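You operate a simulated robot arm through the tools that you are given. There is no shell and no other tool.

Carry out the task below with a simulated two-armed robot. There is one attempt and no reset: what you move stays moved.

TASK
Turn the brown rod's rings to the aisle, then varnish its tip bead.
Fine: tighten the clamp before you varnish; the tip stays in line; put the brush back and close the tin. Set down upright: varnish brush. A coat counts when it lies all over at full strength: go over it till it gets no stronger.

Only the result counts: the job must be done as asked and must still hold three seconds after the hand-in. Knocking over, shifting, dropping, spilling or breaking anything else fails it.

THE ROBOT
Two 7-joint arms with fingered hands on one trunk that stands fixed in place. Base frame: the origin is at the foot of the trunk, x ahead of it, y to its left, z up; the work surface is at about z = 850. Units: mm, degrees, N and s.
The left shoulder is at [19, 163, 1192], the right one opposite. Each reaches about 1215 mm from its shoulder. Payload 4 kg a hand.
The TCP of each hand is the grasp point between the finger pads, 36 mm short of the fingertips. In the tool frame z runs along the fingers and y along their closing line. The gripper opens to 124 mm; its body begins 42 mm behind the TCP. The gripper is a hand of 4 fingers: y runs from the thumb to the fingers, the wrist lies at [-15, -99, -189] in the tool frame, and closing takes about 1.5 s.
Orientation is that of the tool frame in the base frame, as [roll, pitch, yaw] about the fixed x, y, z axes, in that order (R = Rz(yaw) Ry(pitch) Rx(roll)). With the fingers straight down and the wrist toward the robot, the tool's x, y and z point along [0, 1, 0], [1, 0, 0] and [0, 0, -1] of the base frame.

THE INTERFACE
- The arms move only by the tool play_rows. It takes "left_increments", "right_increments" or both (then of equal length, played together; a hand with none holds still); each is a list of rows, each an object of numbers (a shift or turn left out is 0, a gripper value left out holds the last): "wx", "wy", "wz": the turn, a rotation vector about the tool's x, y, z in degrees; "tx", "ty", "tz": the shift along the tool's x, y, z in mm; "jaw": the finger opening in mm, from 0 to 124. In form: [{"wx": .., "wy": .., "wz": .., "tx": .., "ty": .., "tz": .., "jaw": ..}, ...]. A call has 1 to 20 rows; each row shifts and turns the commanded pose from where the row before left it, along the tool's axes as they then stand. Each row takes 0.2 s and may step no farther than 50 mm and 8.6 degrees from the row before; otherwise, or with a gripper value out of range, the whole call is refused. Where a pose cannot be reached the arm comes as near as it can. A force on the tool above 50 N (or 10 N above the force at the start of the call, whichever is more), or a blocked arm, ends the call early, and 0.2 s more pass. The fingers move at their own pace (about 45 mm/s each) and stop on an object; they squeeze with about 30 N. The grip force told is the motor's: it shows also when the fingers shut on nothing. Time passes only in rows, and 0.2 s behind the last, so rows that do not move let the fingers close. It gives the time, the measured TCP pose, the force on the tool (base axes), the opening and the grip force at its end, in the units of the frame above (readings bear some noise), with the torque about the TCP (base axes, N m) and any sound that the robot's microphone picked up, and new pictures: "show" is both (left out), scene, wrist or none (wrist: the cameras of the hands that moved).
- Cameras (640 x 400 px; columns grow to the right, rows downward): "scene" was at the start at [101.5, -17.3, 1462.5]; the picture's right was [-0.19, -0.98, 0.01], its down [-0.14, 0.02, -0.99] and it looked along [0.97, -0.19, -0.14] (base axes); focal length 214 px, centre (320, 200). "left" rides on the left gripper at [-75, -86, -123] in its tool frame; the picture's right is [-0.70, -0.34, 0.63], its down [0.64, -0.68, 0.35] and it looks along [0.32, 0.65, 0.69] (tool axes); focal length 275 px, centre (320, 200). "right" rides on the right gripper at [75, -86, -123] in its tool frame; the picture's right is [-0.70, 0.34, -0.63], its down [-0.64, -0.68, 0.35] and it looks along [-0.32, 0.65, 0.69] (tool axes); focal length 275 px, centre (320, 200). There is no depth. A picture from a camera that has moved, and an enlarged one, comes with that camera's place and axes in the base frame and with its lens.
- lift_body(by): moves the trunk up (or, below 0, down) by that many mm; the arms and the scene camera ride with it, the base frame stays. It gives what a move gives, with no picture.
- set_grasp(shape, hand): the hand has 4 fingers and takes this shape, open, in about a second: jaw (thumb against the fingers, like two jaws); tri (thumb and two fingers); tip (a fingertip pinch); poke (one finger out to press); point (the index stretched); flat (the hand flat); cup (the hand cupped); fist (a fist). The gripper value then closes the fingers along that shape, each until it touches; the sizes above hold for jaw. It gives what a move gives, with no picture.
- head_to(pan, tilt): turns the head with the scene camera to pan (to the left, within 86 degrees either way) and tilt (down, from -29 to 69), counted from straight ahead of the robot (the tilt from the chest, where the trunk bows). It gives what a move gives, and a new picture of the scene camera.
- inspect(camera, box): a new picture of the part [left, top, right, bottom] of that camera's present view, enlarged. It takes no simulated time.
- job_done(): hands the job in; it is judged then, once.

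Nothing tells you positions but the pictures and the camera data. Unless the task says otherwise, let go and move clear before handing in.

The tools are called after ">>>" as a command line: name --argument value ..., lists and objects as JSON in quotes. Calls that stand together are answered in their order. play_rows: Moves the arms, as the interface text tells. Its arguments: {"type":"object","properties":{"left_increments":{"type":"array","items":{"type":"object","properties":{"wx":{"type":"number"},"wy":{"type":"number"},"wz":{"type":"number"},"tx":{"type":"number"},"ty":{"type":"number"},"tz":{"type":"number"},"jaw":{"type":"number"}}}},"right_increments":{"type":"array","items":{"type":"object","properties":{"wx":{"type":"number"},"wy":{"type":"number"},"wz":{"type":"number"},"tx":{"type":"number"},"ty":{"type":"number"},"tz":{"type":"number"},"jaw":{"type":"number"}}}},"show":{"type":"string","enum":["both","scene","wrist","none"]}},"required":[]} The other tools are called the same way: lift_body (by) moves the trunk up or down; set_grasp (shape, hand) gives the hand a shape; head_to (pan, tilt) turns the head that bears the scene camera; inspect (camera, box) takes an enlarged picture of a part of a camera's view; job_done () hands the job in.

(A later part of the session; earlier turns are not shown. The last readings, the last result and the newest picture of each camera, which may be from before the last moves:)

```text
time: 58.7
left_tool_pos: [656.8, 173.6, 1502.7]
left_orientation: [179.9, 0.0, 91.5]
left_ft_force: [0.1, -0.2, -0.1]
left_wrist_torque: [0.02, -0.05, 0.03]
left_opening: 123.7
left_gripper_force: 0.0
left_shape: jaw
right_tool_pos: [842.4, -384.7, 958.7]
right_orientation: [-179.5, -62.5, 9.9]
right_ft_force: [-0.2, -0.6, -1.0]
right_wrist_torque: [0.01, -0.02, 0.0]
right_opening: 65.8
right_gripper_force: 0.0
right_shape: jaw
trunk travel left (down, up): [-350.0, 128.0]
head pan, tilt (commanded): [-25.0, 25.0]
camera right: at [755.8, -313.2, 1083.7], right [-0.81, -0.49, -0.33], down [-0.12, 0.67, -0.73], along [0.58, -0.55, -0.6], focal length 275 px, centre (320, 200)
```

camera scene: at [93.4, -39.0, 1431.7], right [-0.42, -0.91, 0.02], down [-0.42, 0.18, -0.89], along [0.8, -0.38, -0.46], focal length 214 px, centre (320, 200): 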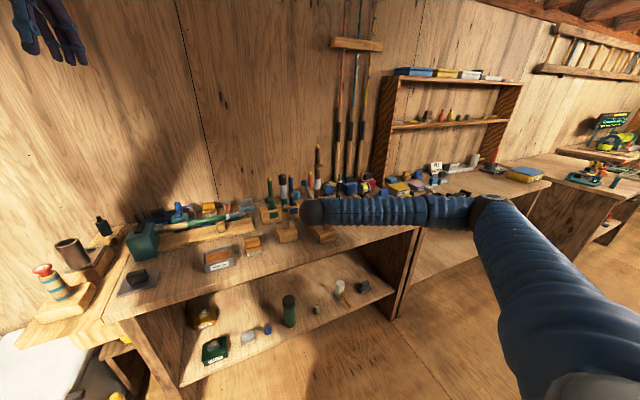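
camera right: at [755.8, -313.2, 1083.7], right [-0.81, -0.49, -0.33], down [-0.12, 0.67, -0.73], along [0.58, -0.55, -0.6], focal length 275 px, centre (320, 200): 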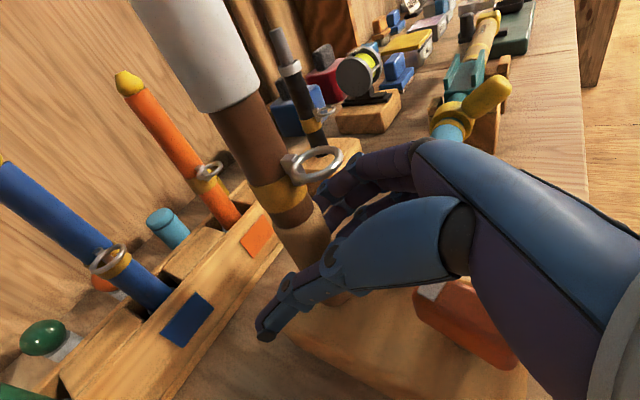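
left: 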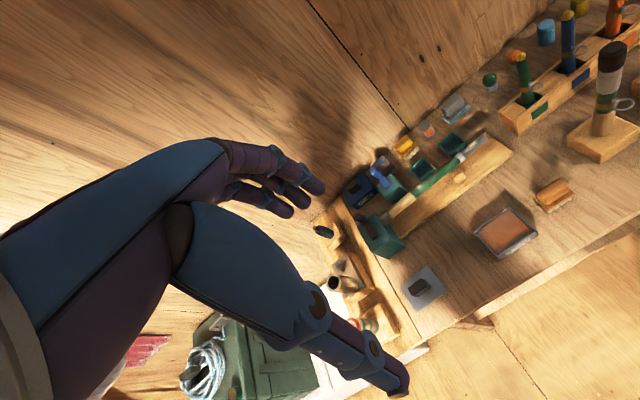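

>>> play_rows --right_increments '[{"jaw": 50}, {"jaw": 40}, {"jaw": 32}, {"jaw": 20}, {}, {}]' --show "none"

>>> play_rows --right_increments '[{"ty": -1}, {"wx": -3.99, "wz": 2.09, "tx": 0.22, "ty": -1.24, "tz": 0.42}, {"wx": -3.99, "wz": 2.09, "tx": 0.22, "ty": -1.24, "tz": 0.42}, {}]' --show "wrist"

>>> inspect --camera "scene" --box '[305, 145, 345, 170]'

>>> inspect --camera "scene" --box '[305, 180, 345, 205]'

```text
time: 60.1
left_tool_pos: [656.8, 175.5, 1502.1]
left_orientation: [180.0, 0.0, 91.5]
left_ft_force: [0.7, -0.2, -1.1]
left_wrist_torque: [-0.01, 0.0, 0.01]
left_opening: 123.7
left_gripper_force: 0.0
left_shape: jaw
right_tool_pos: [842.6, -381.6, 959.6]
right_orientation: [-179.5, -62.4, 10.0]
right_ft_force: [0.0, 8.4, 0.1]
right_wrist_torque: [-0.22, -0.17, 0.11]
right_opening: 27.2
right_gripper_force: 29.6
right_shape: jaw
trunk travel left (down, up): [-350.0, 128.0]
head pan, tilt (commanded): [-25.0, 25.0]
```

```text
time: 61.1
left_tool_pos: [657.7, 174.5, 1502.8]
left_orientation: [179.8, -0.1, 91.5]
left_ft_force: [0.0, -0.9, -0.3]
left_wrist_torque: [0.02, 0.0, -0.03]
left_opening: 123.5
left_gripper_force: 0.0
left_shape: jaw
right_tool_pos: [843.9, -381.6, 959.9]
right_orientation: [-179.6, -62.4, 0.9]
right_ft_force: [8.4, 8.0, 2.1]
right_wrist_torque: [-0.32, -0.23, 0.17]
right_opening: 26.7
right_gripper_force: 29.8
right_shape: jaw
trunk travel left (down, up): [-350.0, 128.0]
head pan, tilt (commanded): [-25.0, 25.0]
camera right: at [769.1, -296.1, 1083.6], right [-0.88, -0.36, -0.32], down [-0.01, 0.68, -0.73], along [0.48, -0.64, -0.6], focal length 275 px, centre (320, 200)
```

right: 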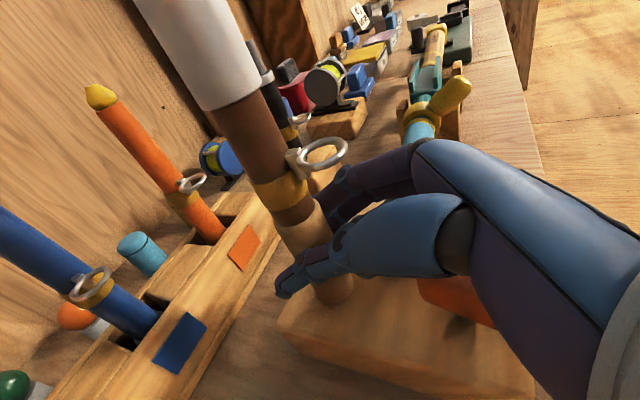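

```text
16.00 times, centred on (325, 158) of scene
camera zoom: at [93.9, -38.4, 1431.8], right [-0.42, -0.91, 0.02], down [-0.42, 0.18, -0.89], along [0.8, -0.38, -0.46], focal length 3432 px, centre (240, 880)
```

zoom: 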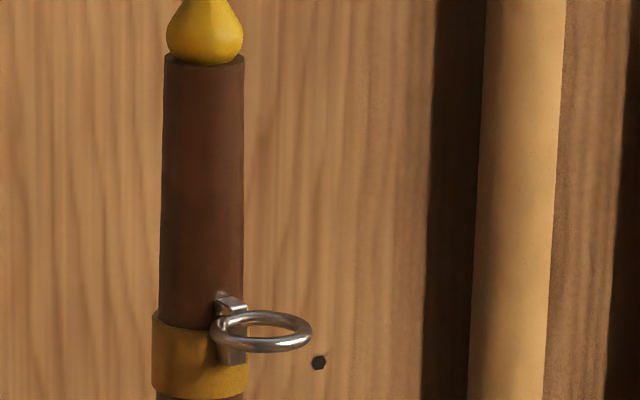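

```text
16.00 times, centred on (325, 192) of scene
camera zoom: at [93.9, -38.4, 1431.8], right [-0.42, -0.91, 0.02], down [-0.42, 0.18, -0.89], along [0.8, -0.38, -0.46], focal length 3432 px, centre (240, 320)
```

zoom: 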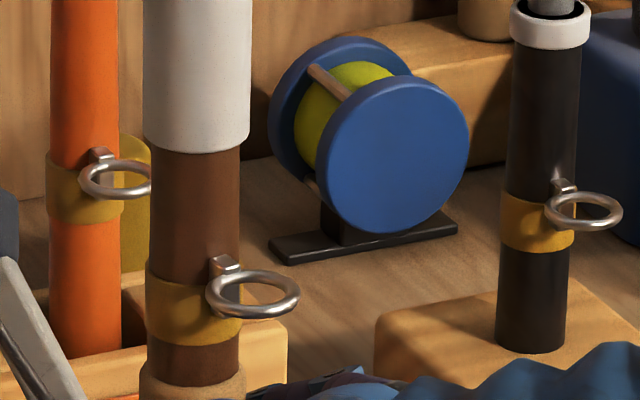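

Closing itself rolls the rod a few degrees back, which explains the loss. While gripped, I'll turn 7° more.

>>> play_rows --right_increments '[{"wx": -3.1, "wz": 1.62, "tx": 0.17, "ty": -0.96, "tz": 0.33}, {"wx": -3.1, "wz": 1.62, "tx": 0.17, "ty": -0.96, "tz": 0.33}, {}]' --show "none"

>>> inspect --camera "scene" --box '[305, 145, 345, 170]'

>>> inspect --camera "scene" --box '[305, 180, 345, 205]'

```text
time: 61.9
left_tool_pos: [658.1, 175.1, 1502.6]
left_orientation: [179.8, -0.1, 91.4]
left_ft_force: [0.4, 0.2, 0.9]
left_wrist_torque: [0.03, 0.0, 0.03]
left_opening: 124.0
left_gripper_force: 0.0
left_shape: jaw
right_tool_pos: [846.3, -378.7, 959.1]
right_orientation: [-179.6, -62.5, -5.9]
right_ft_force: [17.8, 6.3, 3.4]
right_wrist_torque: [-0.33, -0.23, 0.32]
right_opening: 26.9
right_gripper_force: 30.3
right_shape: jaw
trunk travel left (down, up): [-350.0, 128.0]
head pan, tilt (commanded): [-25.0, 25.0]
```

```text
16.00 times, centred on (325, 158) of scene
camera zoom: at [94.5, -38.4, 1431.7], right [-0.42, -0.91, 0.02], down [-0.42, 0.18, -0.89], along [0.8, -0.38, -0.46], focal length 3432 px, centre (240, 880)
```

zoom: 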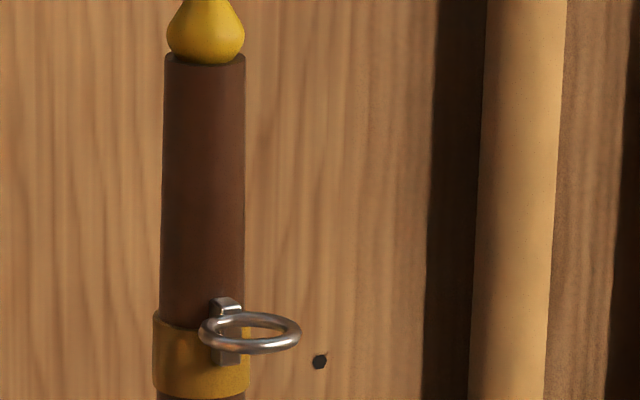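

```text
16.00 times, centred on (325, 192) of scene
camera zoom: at [94.5, -38.4, 1431.7], right [-0.42, -0.91, 0.02], down [-0.42, 0.18, -0.89], along [0.8, -0.38, -0.46], focal length 3432 px, centre (240, 320)
```

zoom: 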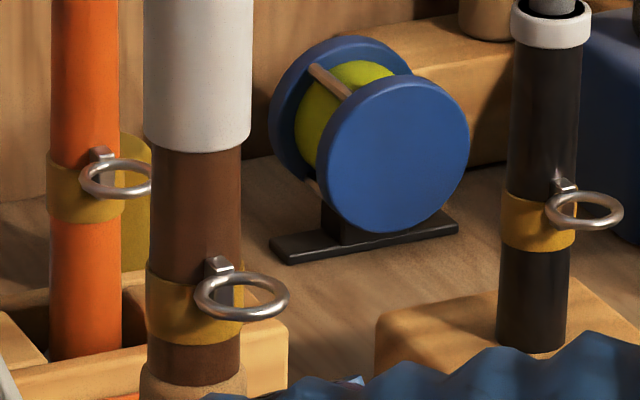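

Now both rings read about 181°. I'll release and measure once more.

>>> play_rows --right_increments '[{"jaw": 34}, {"jaw": 50}, {"jaw": 66}, {}, {}]' --show "none"

>>> inspect --camera "scene" --box '[305, 145, 345, 170]'

>>> inspect --camera "scene" --box '[305, 180, 345, 205]'

```text
time: 63.1
left_tool_pos: [657.7, 175.9, 1502.3]
left_orientation: [179.9, 0.1, 91.4]
left_ft_force: [-0.5, 0.1, -1.0]
left_wrist_torque: [0.01, -0.02, -0.01]
left_opening: 124.0
left_gripper_force: 0.0
left_shape: jaw
right_tool_pos: [844.8, -378.8, 959.1]
right_orientation: [-179.6, -62.3, -6.0]
right_ft_force: [0.5, -0.2, 0.6]
right_wrist_torque: [0.01, 0.0, -0.02]
right_opening: 65.5
right_gripper_force: 0.0
right_shape: jaw
trunk travel left (down, up): [-350.0, 128.0]
head pan, tilt (commanded): [-25.0, 25.0]
```

```text
16.00 times, centred on (325, 158) of scene
camera zoom: at [93.4, -38.9, 1431.7], right [-0.42, -0.91, 0.02], down [-0.42, 0.18, -0.89], along [0.8, -0.38, -0.46], focal length 3432 px, centre (240, 880)
```

zoom: 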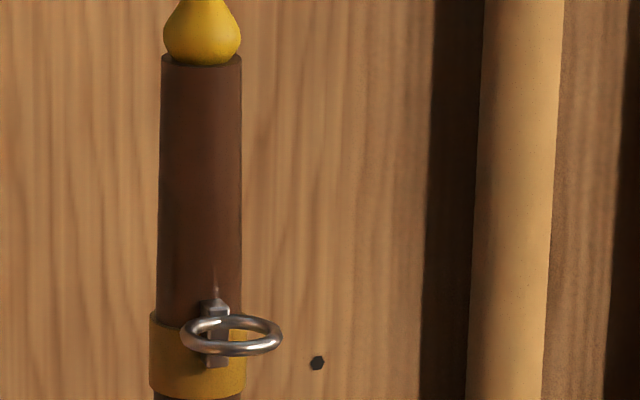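

```text
16.00 times, centred on (325, 192) of scene
camera zoom: at [93.4, -38.9, 1431.7], right [-0.42, -0.91, 0.02], down [-0.42, 0.18, -0.89], along [0.8, -0.38, -0.46], focal length 3432 px, centre (240, 320)
```

zoom: 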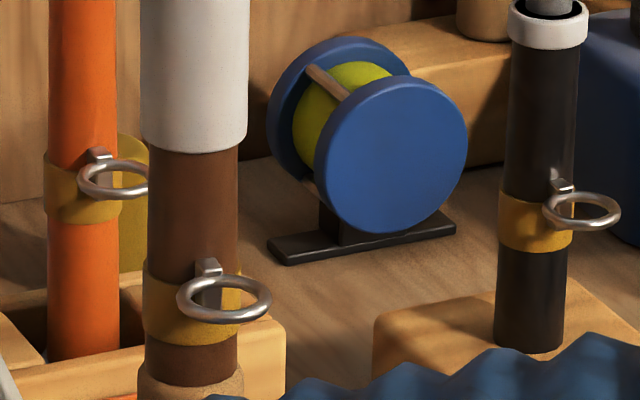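

Opening rolled the rod about 9° further (now about 172°), so closing and opening each roll it by opposite amounts. I'll regrip, turn 8° back counter-clockwise, and release.

>>> play_rows --right_increments '[{"jaw": 50}, {"jaw": 38}, {"jaw": 30}, {"jaw": 20}, {}, {}]' --show "none"

>>> inspect --camera "scene" --box '[305, 145, 345, 170]'

```text
time: 64.5
left_tool_pos: [657.2, 174.6, 1502.3]
left_orientation: [179.9, -0.1, 91.6]
left_ft_force: [-0.3, 0.5, 1.0]
left_wrist_torque: [-0.02, 0.01, -0.03]
left_opening: 123.8
left_gripper_force: 0.0
left_shape: jaw
right_tool_pos: [845.2, -379.2, 958.9]
right_orientation: [-179.4, -62.4, -6.2]
right_ft_force: [4.1, 6.3, 1.7]
right_wrist_torque: [-0.29, -0.12, 0.17]
right_opening: 27.0
right_gripper_force: 29.6
right_shape: jaw
trunk travel left (down, up): [-350.0, 128.0]
head pan, tilt (commanded): [-25.0, 25.0]
```

```text
16.00 times, centred on (325, 158) of scene
camera zoom: at [93.6, -38.3, 1431.8], right [-0.42, -0.91, 0.02], down [-0.42, 0.18, -0.89], along [0.8, -0.38, -0.46], focal length 3432 px, centre (240, 880)
```

zoom: 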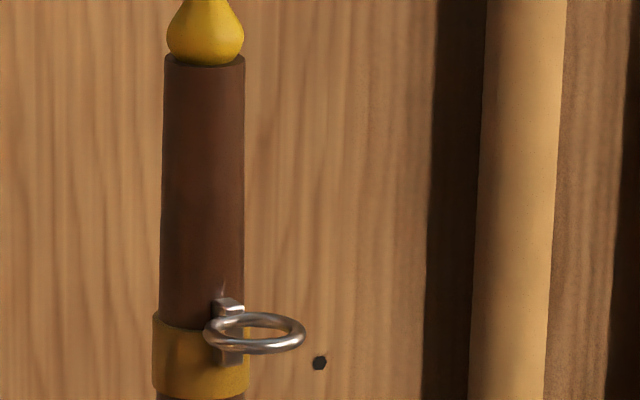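

As expected, closing rolled it +11°. Now I'll turn +8° and open.

>>> play_rows --right_increments '[{"wx": 3.54, "wz": -1.86, "tx": -0.25, "ty": 1.05, "tz": -0.48}, {"wx": 3.54, "wz": -1.86, "tx": -0.25, "ty": 1.05, "tz": -0.48}, {}, {"jaw": 34}, {"jaw": 50}, {"jaw": 66}, {}, {}]' --show "none"

>>> inspect --camera "scene" --box '[305, 145, 345, 170]'

>>> inspect --camera "scene" --box '[305, 180, 345, 205]'

```text
time: 66.3
left_tool_pos: [657.8, 175.0, 1502.5]
left_orientation: [179.9, 0.0, 91.5]
left_ft_force: [-0.6, 0.0, 0.1]
left_wrist_torque: [0.03, -0.01, -0.02]
left_opening: 123.7
left_gripper_force: 0.1
left_shape: jaw
right_tool_pos: [844.9, -379.5, 959.4]
right_orientation: [-179.6, -62.4, 2.0]
right_ft_force: [-0.3, 0.0, -0.1]
right_wrist_torque: [0.03, -0.02, 0.0]
right_opening: 65.4
right_gripper_force: 0.1
right_shape: jaw
trunk travel left (down, up): [-350.0, 128.0]
head pan, tilt (commanded): [-25.0, 25.0]
```

```text
16.00 times, centred on (325, 158) of scene
camera zoom: at [93.3, -38.9, 1431.8], right [-0.42, -0.91, 0.02], down [-0.42, 0.18, -0.89], along [0.8, -0.38, -0.46], focal length 3432 px, centre (240, 880)
```

zoom: 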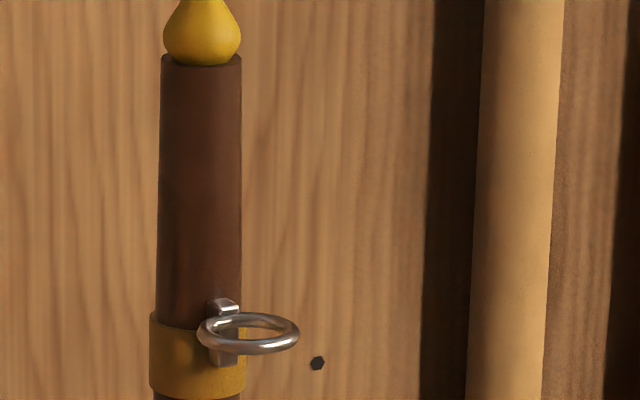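

```text
16.00 times, centred on (325, 192) of scene
camera zoom: at [93.3, -38.9, 1431.8], right [-0.42, -0.91, 0.02], down [-0.42, 0.18, -0.89], along [0.8, -0.38, -0.46], focal length 3432 px, centre (240, 320)
```

zoom: 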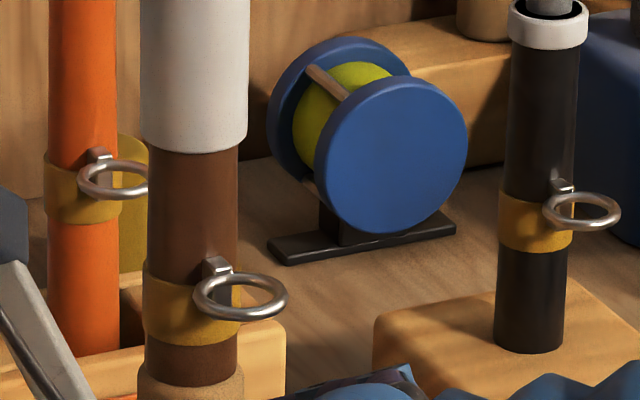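

Rings now read about 181°, upper and lower in line. Next is the clamp: I'll back off and reorient the hand to lean fingers-down-forward, then form the "point" shape to push the lever's rear end clockwise from the robot side.

>>> play_rows --right_increments '[{"tz": -14, "ty": 0.5}, {"tz": -14, "ty": 0.5}, {"tz": -14, "ty": 0.5}, {"tz": -14}, {"tz": -14}, {"tz": -14}, {"tz": -14}, {"tx": 17, "tz": -42}, {"tx": 17, "tz": -42}, {}]' --show "none"

>>> play_rows --right_increments '[{"wx": 2.19, "wy": -2.4, "wz": -7.81}, {"wx": 2.19, "wy": -2.4, "wz": -7.81}, {"wx": 2.19, "wy": -2.4, "wz": -7.81}, {"wx": 2.19, "wy": -2.4, "wz": -7.81}, {"wx": 2.19, "wy": -2.4, "wz": -7.81}, {"wx": 2.19, "wy": -2.4, "wz": -7.81}, {"wx": 2.19, "wy": -2.4, "wz": -7.81}, {"wx": 2.19, "wy": -2.4, "wz": -7.81}, {"wx": 2.19, "wy": -2.4, "wz": -7.81}, {"wx": 2.19, "wy": -2.4, "wz": -7.81}, {"wx": 2.19, "wy": -2.4, "wz": -7.81}, {}]' --show "none"

>>> set_grasp --hand "right" --shape "point"

>>> head_to --pan -25 --tilt 30

>>> inspect --camera "right" --box '[0, 0, 640, 400]'

```text
time: 68.5
left_tool_pos: [658.7, 174.7, 1501.4]
left_orientation: [179.9, 0.1, 91.5]
left_ft_force: [0.4, -0.8, 0.8]
left_wrist_torque: [0.01, -0.02, 0.01]
left_opening: 123.6
left_gripper_force: 0.0
left_shape: jaw
right_tool_pos: [698.4, -389.1, 1072.4]
right_orientation: [-179.4, -62.3, 1.9]
right_ft_force: [-0.4, -0.4, -0.6]
right_wrist_torque: [0.03, -0.02, -0.02]
right_opening: 65.5
right_gripper_force: 0.1
right_shape: jaw
trunk travel left (down, up): [-350.0, 128.0]
head pan, tilt (commanded): [-25.0, 25.0]
```

```text
time: 71.1
left_tool_pos: [656.8, 173.4, 1502.8]
left_orientation: [179.9, -0.2, 91.5]
left_ft_force: [0.1, 0.4, 0.3]
left_wrist_torque: [0.03, 0.01, 0.02]
left_opening: 123.6
left_gripper_force: 0.1
left_shape: jaw
right_tool_pos: [700.7, -385.4, 1086.5]
right_orientation: [150.0, -0.2, 90.3]
right_ft_force: [0.5, 0.2, 0.5]
right_wrist_torque: [-0.01, -0.01, 0.02]
right_opening: 65.7
right_gripper_force: 0.1
right_shape: jaw
right hand out of reach, approached as far as the arm can: row 5, 6
trunk travel left (down, up): [-350.0, 128.0]
head pan, tilt (commanded): [-25.0, 25.0]
```

```text
time: 72.0
left_tool_pos: [655.9, 174.7, 1503.3]
left_orientation: [179.9, 0.0, 91.5]
left_ft_force: [0.5, 0.1, 0.2]
left_wrist_torque: [-0.01, 0.01, 0.03]
left_opening: 123.7
left_gripper_force: 0.1
left_shape: jaw
right_tool_pos: [700.8, -384.5, 1085.3]
right_orientation: [149.9, -0.2, 90.3]
right_ft_force: [0.2, 0.0, 0.3]
right_wrist_torque: [-0.07, 0.03, -0.02]
right_opening: 116.4
right_gripper_force: 0.0
right_shape: point
trunk travel left (down, up): [-350.0, 128.0]
head pan, tilt (commanded): [-25.0, 25.0]
```

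```text
time: 72.7
left_tool_pos: [656.9, 174.4, 1502.8]
left_orientation: [180.0, 0.0, 91.5]
left_ft_force: [-0.9, -0.1, 0.7]
left_wrist_torque: [-0.01, -0.03, 0.02]
left_opening: 123.6
left_gripper_force: 0.0
left_shape: jaw
right_tool_pos: [701.0, -384.9, 1086.6]
right_orientation: [150.0, -0.3, 90.4]
right_ft_force: [-0.4, -1.4, 0.2]
right_wrist_torque: [0.04, -0.02, 0.01]
right_opening: 116.5
right_gripper_force: 0.2
right_shape: point
trunk travel left (down, up): [-350.0, 128.0]
head pan, tilt (commanded): [-25.0, 30.0]
camera scene: at [91.4, -38.4, 1423.9], right [-0.42, -0.91, 0.02], down [-0.49, 0.21, -0.85], along [0.76, -0.37, -0.53], focal length 214 px, centre (320, 200)
```

scene: 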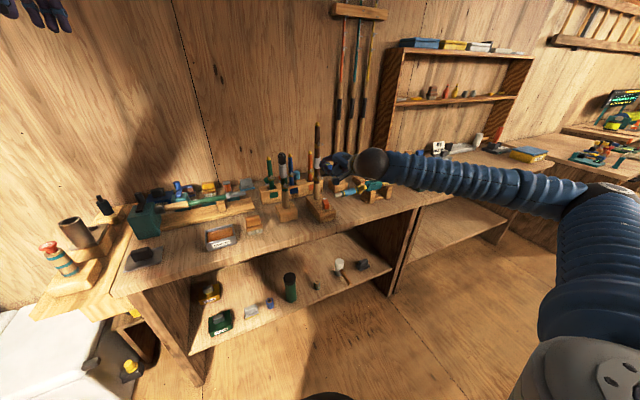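

```text
1.00 times, centred on (320, 200) of right (not enlarged: the box is as wide or as high as the picture)
camera zoom: at [565.0, -310.0, 1151.1], right [-0.02, -0.7, 0.71], down [-0.41, -0.64, -0.64], along [0.91, -0.31, -0.28], focal length 275 px, centre (320, 200)
```

zoom: 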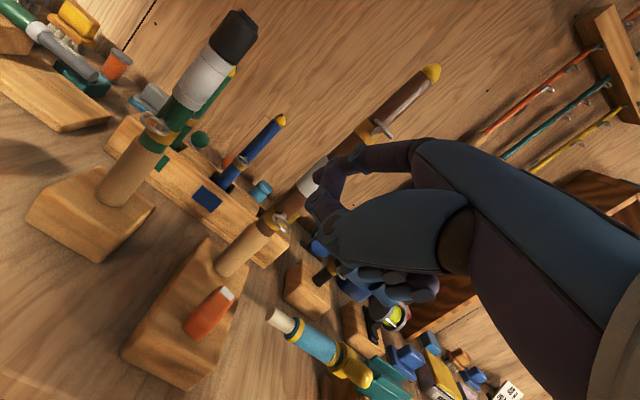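

I'll look closer at this shape and compare with "poke".

>>> inspect --camera "right" --box '[270, 100, 500, 330]'

>>> inspect --camera "scene" --box '[305, 125, 405, 205]'

>>> set_grasp --hand "right" --shape "poke"

>>> inspect --camera "right" --box '[200, 80, 500, 350]'

>>> inspect --camera "scene" --box '[305, 125, 405, 205]'

```text
1.74 times, centred on (385, 215) of right
camera zoom: at [565.0, -310.0, 1151.1], right [-0.02, -0.7, 0.71], down [-0.41, -0.64, -0.64], along [0.91, -0.31, -0.28], focal length 479 px, centre (207, 174)
```

zoom: 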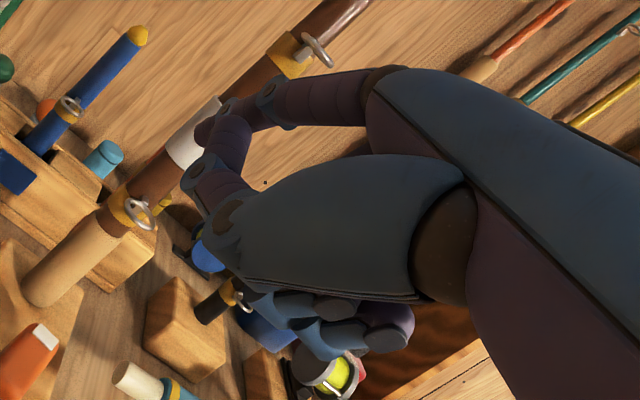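

```text
5.00 times, centred on (355, 165) of scene
camera zoom: at [91.4, -38.4, 1423.9], right [-0.42, -0.91, 0.02], down [-0.49, 0.21, -0.85], along [0.76, -0.37, -0.53], focal length 1072 px, centre (145, 375)
```

zoom: 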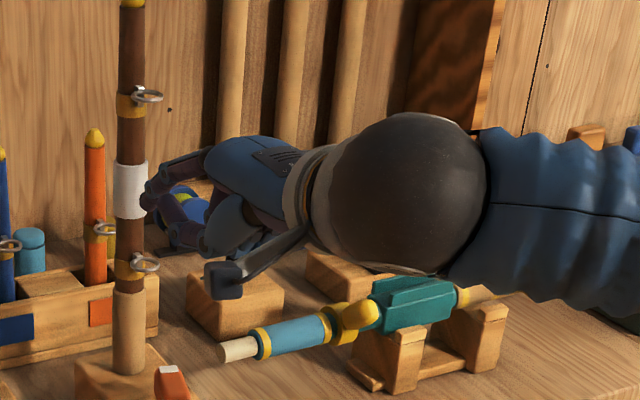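

```text
time: 73.6
left_tool_pos: [657.0, 174.6, 1501.9]
left_orientation: [179.8, 0.0, 91.5]
left_ft_force: [0.3, 0.1, 0.4]
left_wrist_torque: [-0.01, -0.02, 0.01]
left_opening: 123.7
left_gripper_force: 0.1
left_shape: jaw
right_tool_pos: [701.2, -383.8, 1086.5]
right_orientation: [150.0, -0.2, 90.4]
right_ft_force: [-0.5, 0.1, 0.0]
right_wrist_torque: [0.03, -0.03, -0.02]
right_opening: 0.1
right_gripper_force: 0.1
right_shape: poke
trunk travel left (down, up): [-350.0, 128.0]
head pan, tilt (commanded): [-25.0, 30.0]
```

```text
1.48 times, centred on (350, 215) of right
camera zoom: at [565.0, -310.0, 1151.1], right [-0.02, -0.7, 0.71], down [-0.41, -0.64, -0.64], along [0.91, -0.31, -0.28], focal length 408 px, centre (276, 178)
```

zoom: 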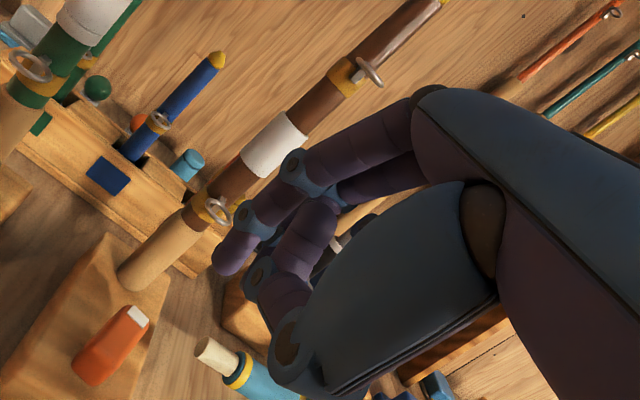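

```text
5.00 times, centred on (355, 165) of scene
camera zoom: at [91.4, -38.4, 1423.9], right [-0.42, -0.91, 0.02], down [-0.49, 0.21, -0.85], along [0.76, -0.37, -0.53], focal length 1072 px, centre (145, 375)
```

zoom: 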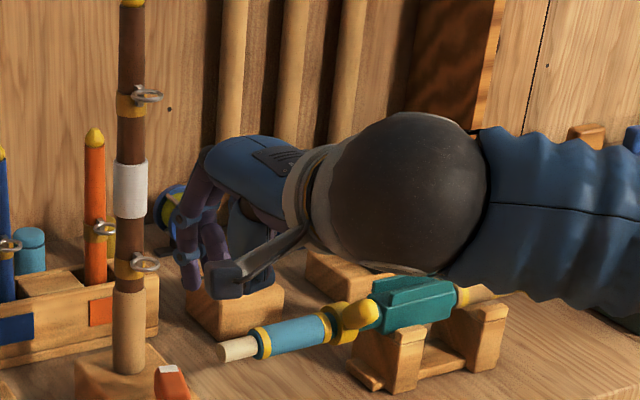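

In "poke" the index tip lies at about 36 mm along the tool axis. I'll position it right of the lever's rear end, above the block first, and check.

>>> play_rows --right_increments '[{"tx": -16.1, "ty": -6.7, "tz": 29.4}, {"tx": -16.1, "ty": -6.7, "tz": 29.4}, {"tx": -16.1, "ty": -6.7, "tz": 29.4}, {}]' --show "both"

>>> inspect --camera "scene" --box '[295, 160, 375, 230]'

>>> inspect --camera "right" --box '[160, 150, 400, 380]'

```text
time: 74.6
left_tool_pos: [657.8, 174.7, 1502.7]
left_orientation: [179.9, 0.0, 91.5]
left_ft_force: [-0.5, 0.6, -0.3]
left_wrist_torque: [-0.01, 0.02, 0.0]
left_opening: 123.8
left_gripper_force: 0.1
left_shape: jaw
right_tool_pos: [727.0, -434.0, 1000.2]
right_orientation: [149.9, -0.2, 90.3]
right_ft_force: [-0.7, -0.1, -0.2]
right_wrist_torque: [0.04, 0.0, -0.01]
right_opening: 0.1
right_gripper_force: 0.1
right_shape: poke
trunk travel left (down, up): [-350.0, 128.0]
head pan, tilt (commanded): [-25.0, 30.0]
camera scene: at [91.2, -37.9, 1423.9], right [-0.42, -0.91, 0.02], down [-0.49, 0.21, -0.85], along [0.76, -0.37, -0.53], focal length 214 px, centre (320, 200)
camera right: at [592.3, -359.9, 1064.7], right [-0.02, -0.7, 0.71], down [-0.41, -0.64, -0.64], along [0.91, -0.31, -0.27], focal length 275 px, centre (320, 200)
```

scene: 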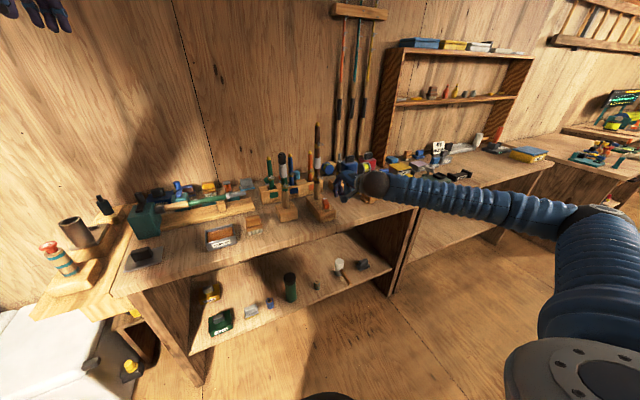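
right: 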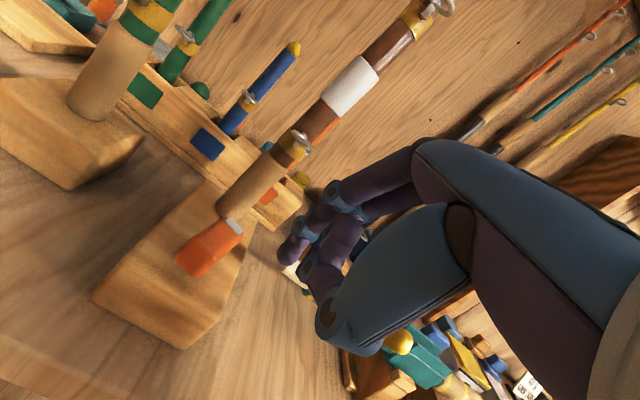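

```text
5.71 times, centred on (335, 195) of scene
camera zoom: at [91.2, -37.9, 1423.9], right [-0.42, -0.91, 0.02], down [-0.49, 0.21, -0.85], along [0.76, -0.37, -0.53], focal length 1226 px, centre (234, 229)
```

zoom: 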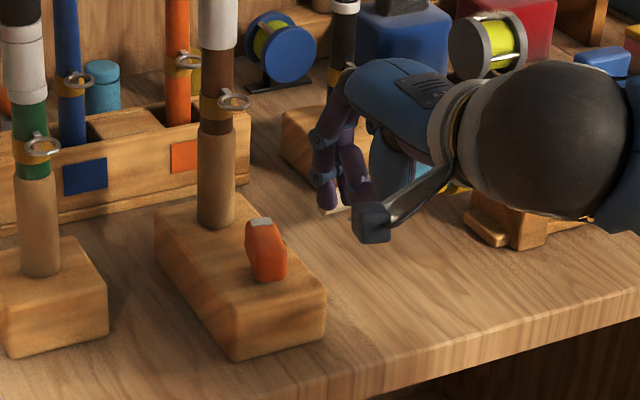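

```text
1.74 times, centred on (280, 265) of right
camera zoom: at [592.3, -359.9, 1064.7], right [-0.02, -0.7, 0.71], down [-0.41, -0.64, -0.64], along [0.91, -0.31, -0.27], focal length 479 px, centre (390, 87)
```

zoom: 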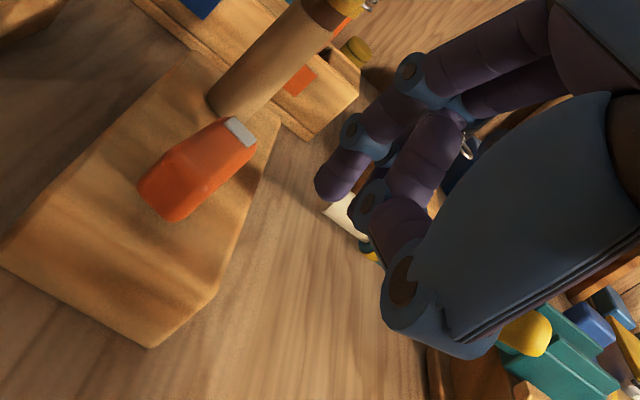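

The index is right of the lever's rear end. I'll lower it beside the lever (tip at about z=908).

>>> play_rows --right_increments '[{"ty": -10.2, "tz": 17.6}, {"ty": -10.2, "tz": 17.6}, {"ty": -10.1, "tz": 17.6}, {}]' --show "wrist"

>>> inspect --camera "right" --box '[120, 130, 400, 380]'

>>> inspect --camera "scene" --box '[295, 170, 375, 240]'

```text
time: 75.6
left_tool_pos: [657.5, 174.9, 1503.4]
left_orientation: [180.0, -0.1, 91.5]
left_ft_force: [0.5, 0.4, 0.2]
left_wrist_torque: [0.03, 0.02, -0.01]
left_opening: 123.7
left_gripper_force: 0.0
left_shape: jaw
right_tool_pos: [727.1, -432.9, 939.5]
right_orientation: [149.8, -0.2, 90.3]
right_ft_force: [0.3, 0.4, -0.6]
right_wrist_torque: [0.0, 0.03, 0.0]
right_opening: 0.0
right_gripper_force: 0.1
right_shape: poke
trunk travel left (down, up): [-350.0, 128.0]
head pan, tilt (commanded): [-25.0, 30.0]
camera right: at [591.4, -358.1, 1004.6], right [-0.02, -0.7, 0.71], down [-0.41, -0.64, -0.64], along [0.91, -0.31, -0.27], focal length 275 px, centre (320, 200)
```

right: 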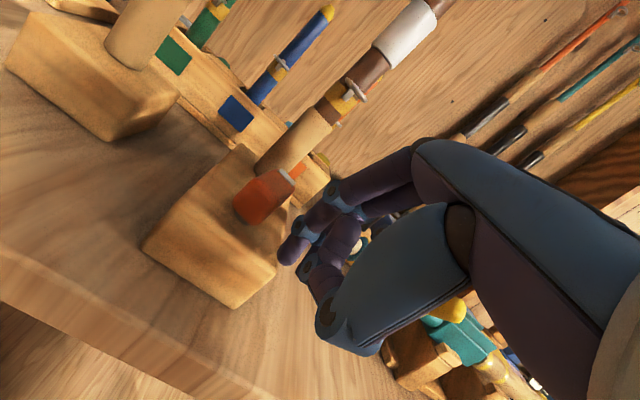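

```text
1.60 times, centred on (260, 255) of right
camera zoom: at [591.4, -358.1, 1004.6], right [-0.02, -0.7, 0.71], down [-0.41, -0.64, -0.64], along [0.91, -0.31, -0.27], focal length 440 px, centre (416, 112)
```

zoom: 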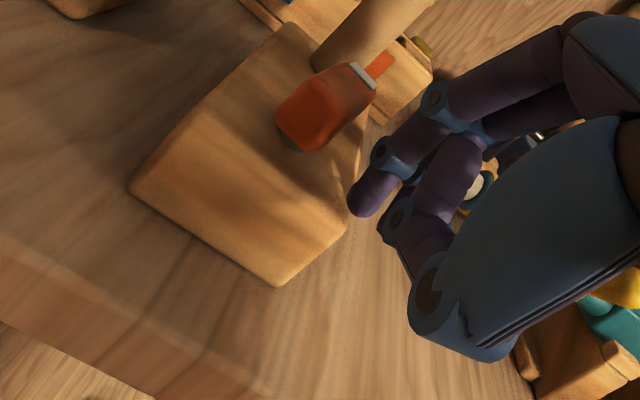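

```text
5.71 times, centred on (335, 205) of scene
camera zoom: at [91.1, -38.1, 1423.9], right [-0.42, -0.91, 0.02], down [-0.49, 0.21, -0.85], along [0.76, -0.37, -0.53], focal length 1226 px, centre (234, 171)
```

zoom: 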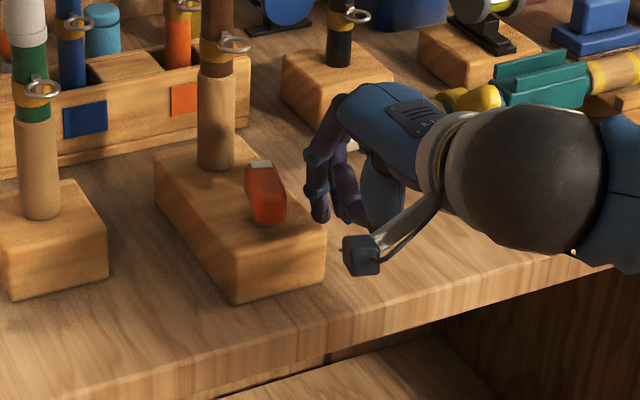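

The tip is just right of the block. I'll move left to touch the lever's rear end.

>>> play_rows --right_increments '[{"tx": 6}, {"tx": 6}, {"tx": 6}, {"tx": 5}, {"tx": 4}, {}]' --show "wrist"

>>> inspect --camera "scene" --box '[305, 190, 355, 230]'

```text
time: 77.0
left_tool_pos: [657.1, 175.1, 1503.1]
left_orientation: [179.8, 0.0, 91.5]
left_ft_force: [-0.7, 0.0, -0.2]
left_wrist_torque: [0.01, -0.01, 0.01]
left_opening: 123.6
left_gripper_force: 0.1
left_shape: jaw
right_tool_pos: [726.8, -404.7, 939.0]
right_orientation: [149.9, -0.2, 90.3]
right_ft_force: [-0.5, -1.7, -0.5]
right_wrist_torque: [0.0, 0.01, -0.02]
right_opening: 0.1
right_gripper_force: 0.0
right_shape: poke
trunk travel left (down, up): [-350.0, 128.0]
head pan, tilt (commanded): [-25.0, 30.0]
camera right: at [591.7, -331.0, 1003.3], right [-0.02, -0.7, 0.71], down [-0.41, -0.64, -0.64], along [0.91, -0.31, -0.28], focal length 275 px, centre (320, 200)
```

right: 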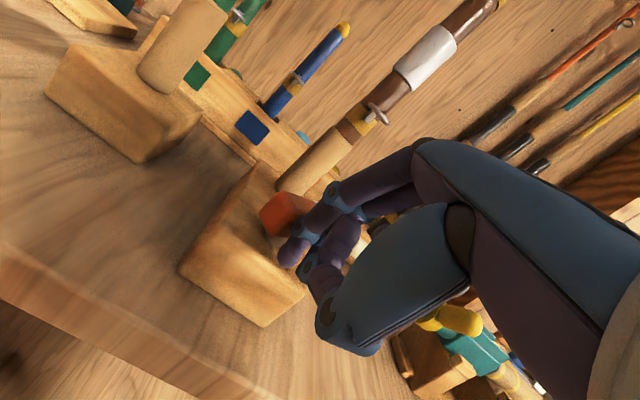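

```text
10.00 times, centred on (330, 210) of scene
camera zoom: at [91.3, -38.4, 1423.9], right [-0.42, -0.91, 0.02], down [-0.49, 0.21, -0.85], along [0.76, -0.37, -0.53], focal length 2145 px, centre (220, 100)
```

zoom: 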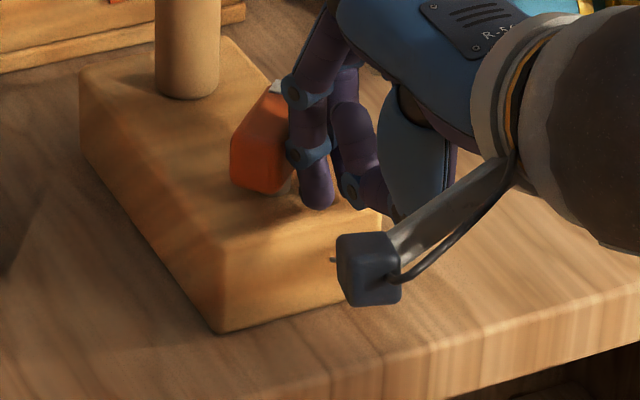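

Contact begins. I'll push along an arc about the lever's pivot.

>>> play_rows --right_increments '[{"tx": 4.1, "ty": -1.04, "tz": -0.6}, {"tx": 4.5, "ty": -1.2, "tz": -0.7}, {"tx": 4.7, "ty": -0.6, "tz": -0.35}, {"tx": 4.7, "ty": 0.17, "tz": 0.1}, {}]' --show "wrist"

>>> inspect --camera "scene" --box '[305, 190, 355, 230]'

```text
time: 78.2
left_tool_pos: [656.6, 175.4, 1503.0]
left_orientation: [179.9, 0.0, 91.5]
left_ft_force: [1.0, 0.2, 0.5]
left_wrist_torque: [0.02, 0.0, 0.01]
left_opening: 124.0
left_gripper_force: 0.0
left_shape: jaw
right_tool_pos: [723.6, -387.0, 939.0]
right_orientation: [150.0, -0.2, 90.3]
right_ft_force: [-2.3, -2.2, 0.6]
right_wrist_torque: [0.01, -0.04, -0.08]
right_opening: 0.0
right_gripper_force: 0.1
right_shape: poke
trunk travel left (down, up): [-350.0, 128.0]
head pan, tilt (commanded): [-25.0, 30.0]
camera right: at [588.2, -313.0, 1003.7], right [-0.02, -0.7, 0.71], down [-0.41, -0.64, -0.64], along [0.91, -0.31, -0.28], focal length 275 px, centre (320, 200)
```

right: 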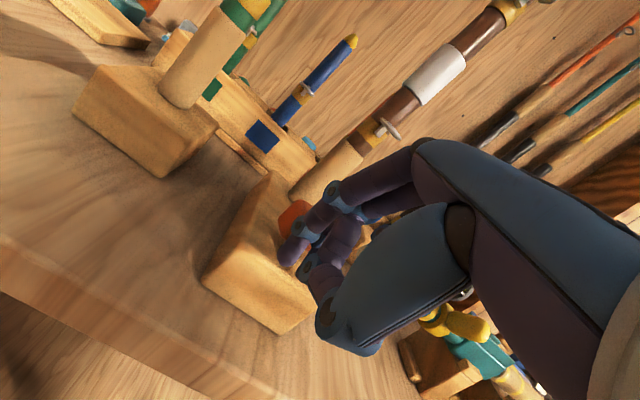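

```text
10.00 times, centred on (330, 210) of scene
camera zoom: at [91.1, -38.5, 1423.9], right [-0.42, -0.91, 0.02], down [-0.49, 0.21, -0.85], along [0.76, -0.37, -0.53], focal length 2145 px, centre (220, 100)
```

zoom: 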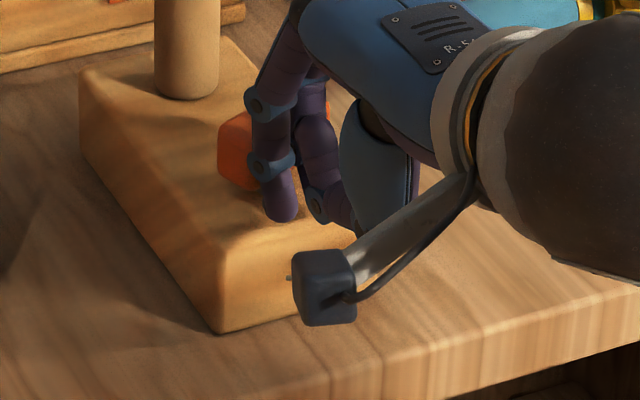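

The lever follows with a light 3 N. I'll continue the arc toward 90°.

>>> play_rows --right_increments '[{"tx": 4.9, "ty": 0.95, "tz": 0.55}, {"tx": 4.4, "ty": 1.5, "tz": 0.85}, {"tx": 3.9, "ty": 2.2, "tz": 1.25}, {}]' --show "wrist"

>>> inspect --camera "scene" --box '[305, 190, 355, 230]'

```text
time: 79.2
left_tool_pos: [655.8, 174.7, 1502.7]
left_orientation: [179.9, 0.0, 91.6]
left_ft_force: [1.1, 0.4, -0.6]
left_wrist_torque: [-0.01, 0.0, -0.02]
left_opening: 123.6
left_gripper_force: 0.1
left_shape: jaw
right_tool_pos: [728.9, -374.8, 939.9]
right_orientation: [150.0, -0.3, 90.4]
right_ft_force: [-8.7, -2.4, 3.0]
right_wrist_torque: [0.01, -0.11, -0.16]
right_opening: 0.3
right_gripper_force: 0.0
right_shape: poke
trunk travel left (down, up): [-350.0, 128.0]
head pan, tilt (commanded): [-25.0, 30.0]
camera right: at [593.3, -299.3, 1004.2], right [-0.02, -0.7, 0.71], down [-0.41, -0.64, -0.64], along [0.91, -0.31, -0.27], focal length 275 px, centre (320, 200)
```

right: 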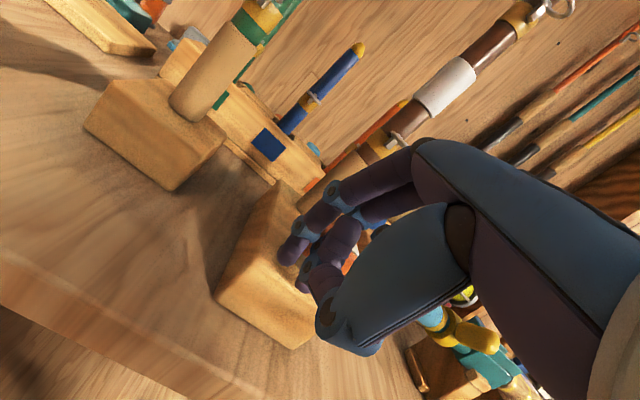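

```text
10.00 times, centred on (330, 210) of scene
camera zoom: at [90.3, -38.5, 1423.9], right [-0.42, -0.91, 0.02], down [-0.49, 0.21, -0.85], along [0.76, -0.37, -0.53], focal length 2145 px, centre (220, 100)
```

zoom: 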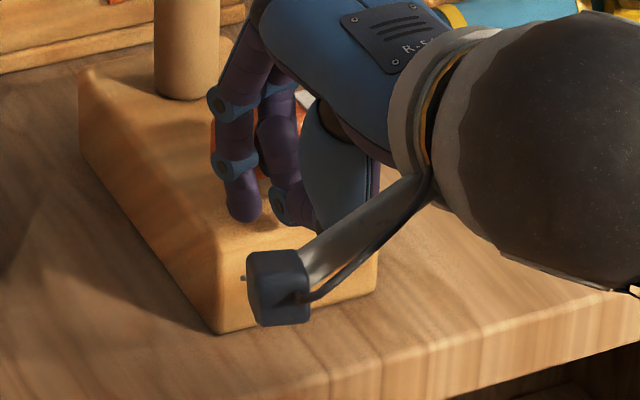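

The lever is nearly crosswise. I'll push a bit further and watch for a stop.

>>> play_rows --right_increments '[{"tx": 3.0, "ty": 2.6, "tz": 1.5}, {"tx": 2.0, "ty": 2.6, "tz": 1.5}, {}]' --show "none"

>>> inspect --camera "scene" --box '[305, 190, 355, 230]'

```text
time: 80.0
left_tool_pos: [655.7, 173.1, 1503.1]
left_orientation: [179.9, 0.0, 91.6]
left_ft_force: [0.2, 0.6, -0.1]
left_wrist_torque: [-0.01, -0.02, 0.01]
left_opening: 123.6
left_gripper_force: 0.0
left_shape: jaw
right_tool_pos: [734.0, -369.9, 939.9]
right_orientation: [149.8, -0.3, 90.5]
right_ft_force: [-17.8, -4.6, 6.4]
right_wrist_torque: [-0.03, -0.13, -0.27]
right_opening: 0.1
right_gripper_force: 0.0
right_shape: poke
trunk travel left (down, up): [-350.0, 128.0]
head pan, tilt (commanded): [-25.0, 30.0]
```

```text
10.00 times, centred on (330, 210) of scene
camera zoom: at [89.5, -38.5, 1424.0], right [-0.42, -0.91, 0.02], down [-0.49, 0.21, -0.85], along [0.76, -0.37, -0.53], focal length 2145 px, centre (220, 100)
```

zoom: 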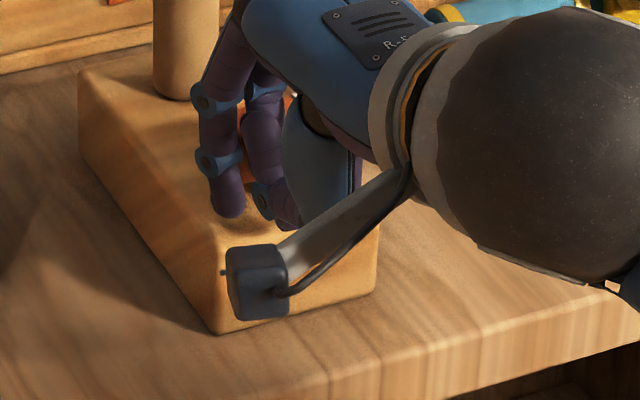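

Resistance has grown to 18 N. I'll back off a little and look at the lever's angle.

>>> play_rows --right_increments '[{"ty": -13, "tz": -7.5}, {"ty": -8, "tz": -25}, {"ty": -5, "tz": -35}, {"ty": -5, "tz": -35}, {"tx": -10, "tz": -30}, {}]' --show "wrist"

>>> inspect --camera "scene" --box '[305, 180, 355, 230]'

>>> inspect --camera "right" --box '[140, 150, 380, 380]'

```text
time: 81.4
left_tool_pos: [657.8, 175.0, 1501.9]
left_orientation: [180.0, 0.0, 91.6]
left_ft_force: [-0.1, -0.7, -0.8]
left_wrist_torque: [-0.01, -0.03, 0.01]
left_opening: 123.8
left_gripper_force: 0.1
left_shape: jaw
right_tool_pos: [645.8, -380.1, 1038.6]
right_orientation: [149.9, -0.3, 90.4]
right_ft_force: [0.4, 0.2, 0.7]
right_wrist_torque: [-0.01, -0.01, -0.02]
right_opening: 0.0
right_gripper_force: 0.0
right_shape: poke
trunk travel left (down, up): [-350.0, 128.0]
head pan, tilt (commanded): [-25.0, 30.0]
camera right: at [509.3, -305.8, 1102.5], right [-0.02, -0.7, 0.71], down [-0.41, -0.64, -0.64], along [0.91, -0.31, -0.28], focal length 275 px, centre (320, 200)
```

right: 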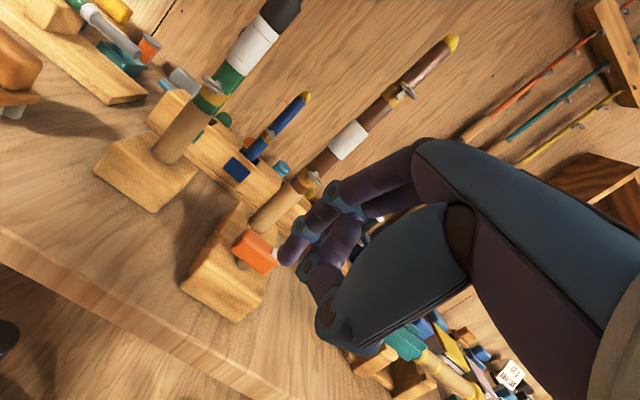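

```text
8.00 times, centred on (330, 205) of scene
camera zoom: at [92.0, -38.3, 1423.7], right [-0.42, -0.91, 0.02], down [-0.49, 0.21, -0.85], along [0.76, -0.37, -0.53], focal length 1716 px, centre (240, 160)
```

zoom: 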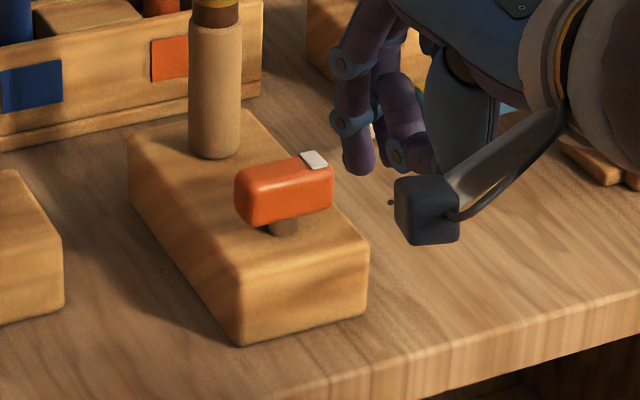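

```text
1.74 times, centred on (260, 265) of right
camera zoom: at [509.3, -305.8, 1102.5], right [-0.02, -0.7, 0.71], down [-0.41, -0.64, -0.64], along [0.91, -0.31, -0.28], focal length 479 px, centre (424, 87)
```

zoom: 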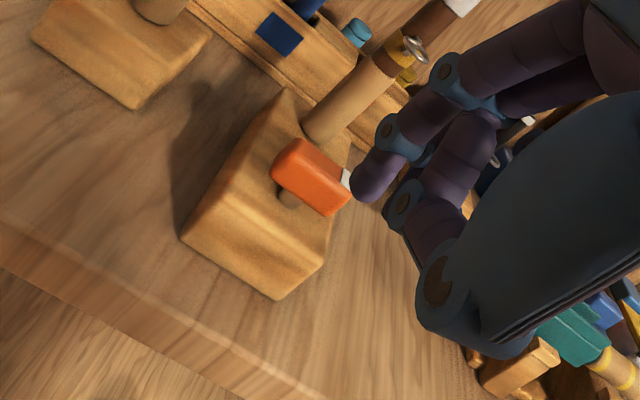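

The lever is now crosswise (about -87°, white end to the right). I'll press its rear end once more with better leverage to see whether it is at its stop.

>>> play_rows --right_increments '[{"tx": 8, "ty": 3.7, "tz": 47}, {"tx": 8, "ty": 3.7, "tz": 47}, {"ty": 5.1, "tz": 27.2}, {}, {"ty": 3.5, "tz": 2}, {"ty": 3.5, "tz": 2}, {"ty": 2.6, "tz": 1.5}, {}]' --show "none"

>>> play_rows --right_increments '[{"ty": 2.6, "tz": 1.5}, {"ty": 2.6, "tz": 1.5}, {}]' --show "wrist"

>>> inspect --camera "scene" --box '[305, 180, 355, 230]'

```text
time: 83.2
left_tool_pos: [654.8, 173.6, 1503.5]
left_orientation: [179.7, 0.0, 91.5]
left_ft_force: [-1.1, -0.4, 0.7]
left_wrist_torque: [-0.03, 0.02, 0.01]
left_opening: 124.0
left_gripper_force: 0.2
left_shape: jaw
right_tool_pos: [725.4, -362.3, 940.4]
right_orientation: [149.8, -0.2, 90.2]
right_ft_force: [-5.4, -1.1, 3.2]
right_wrist_torque: [-0.06, -0.1, -0.08]
right_opening: 0.1
right_gripper_force: 0.0
right_shape: poke
trunk travel left (down, up): [-350.0, 128.0]
head pan, tilt (commanded): [-25.0, 30.0]
```

```text
time: 84.0
left_tool_pos: [655.9, 175.9, 1503.9]
left_orientation: [179.9, 0.0, 91.5]
left_ft_force: [0.0, 0.4, -0.2]
left_wrist_torque: [0.01, -0.03, 0.01]
left_opening: 123.7
left_gripper_force: 0.1
left_shape: jaw
right_tool_pos: [730.1, -361.9, 941.7]
right_orientation: [149.9, -0.2, 90.3]
right_ft_force: [-14.0, 1.0, 6.6]
right_wrist_torque: [-0.03, -0.17, -0.08]
right_opening: 0.0
right_gripper_force: 0.1
right_shape: poke
trunk travel left (down, up): [-350.0, 128.0]
head pan, tilt (commanded): [-25.0, 30.0]
camera right: at [595.1, -288.1, 1005.3], right [-0.02, -0.7, 0.71], down [-0.41, -0.64, -0.64], along [0.91, -0.31, -0.27], focal length 275 px, centre (320, 200)
```

right: 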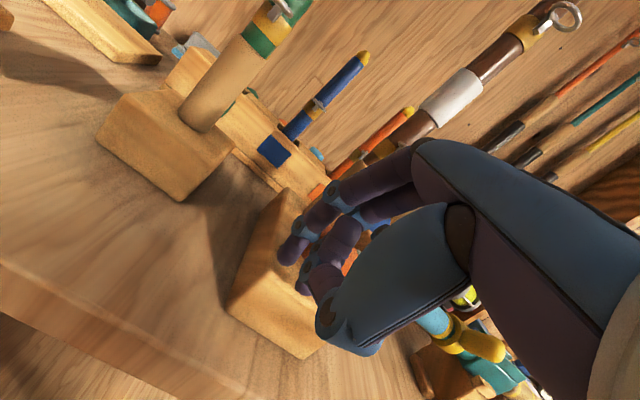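

```text
8.00 times, centred on (330, 205) of scene
camera zoom: at [89.7, -38.0, 1424.0], right [-0.42, -0.91, 0.02], down [-0.49, 0.21, -0.85], along [0.76, -0.37, -0.53], focal length 1716 px, centre (240, 160)
```

zoom: 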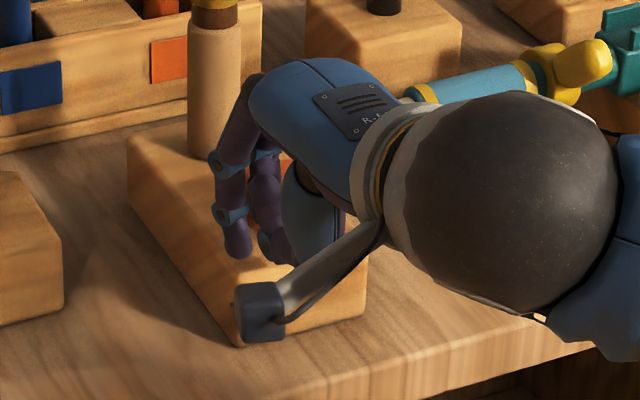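

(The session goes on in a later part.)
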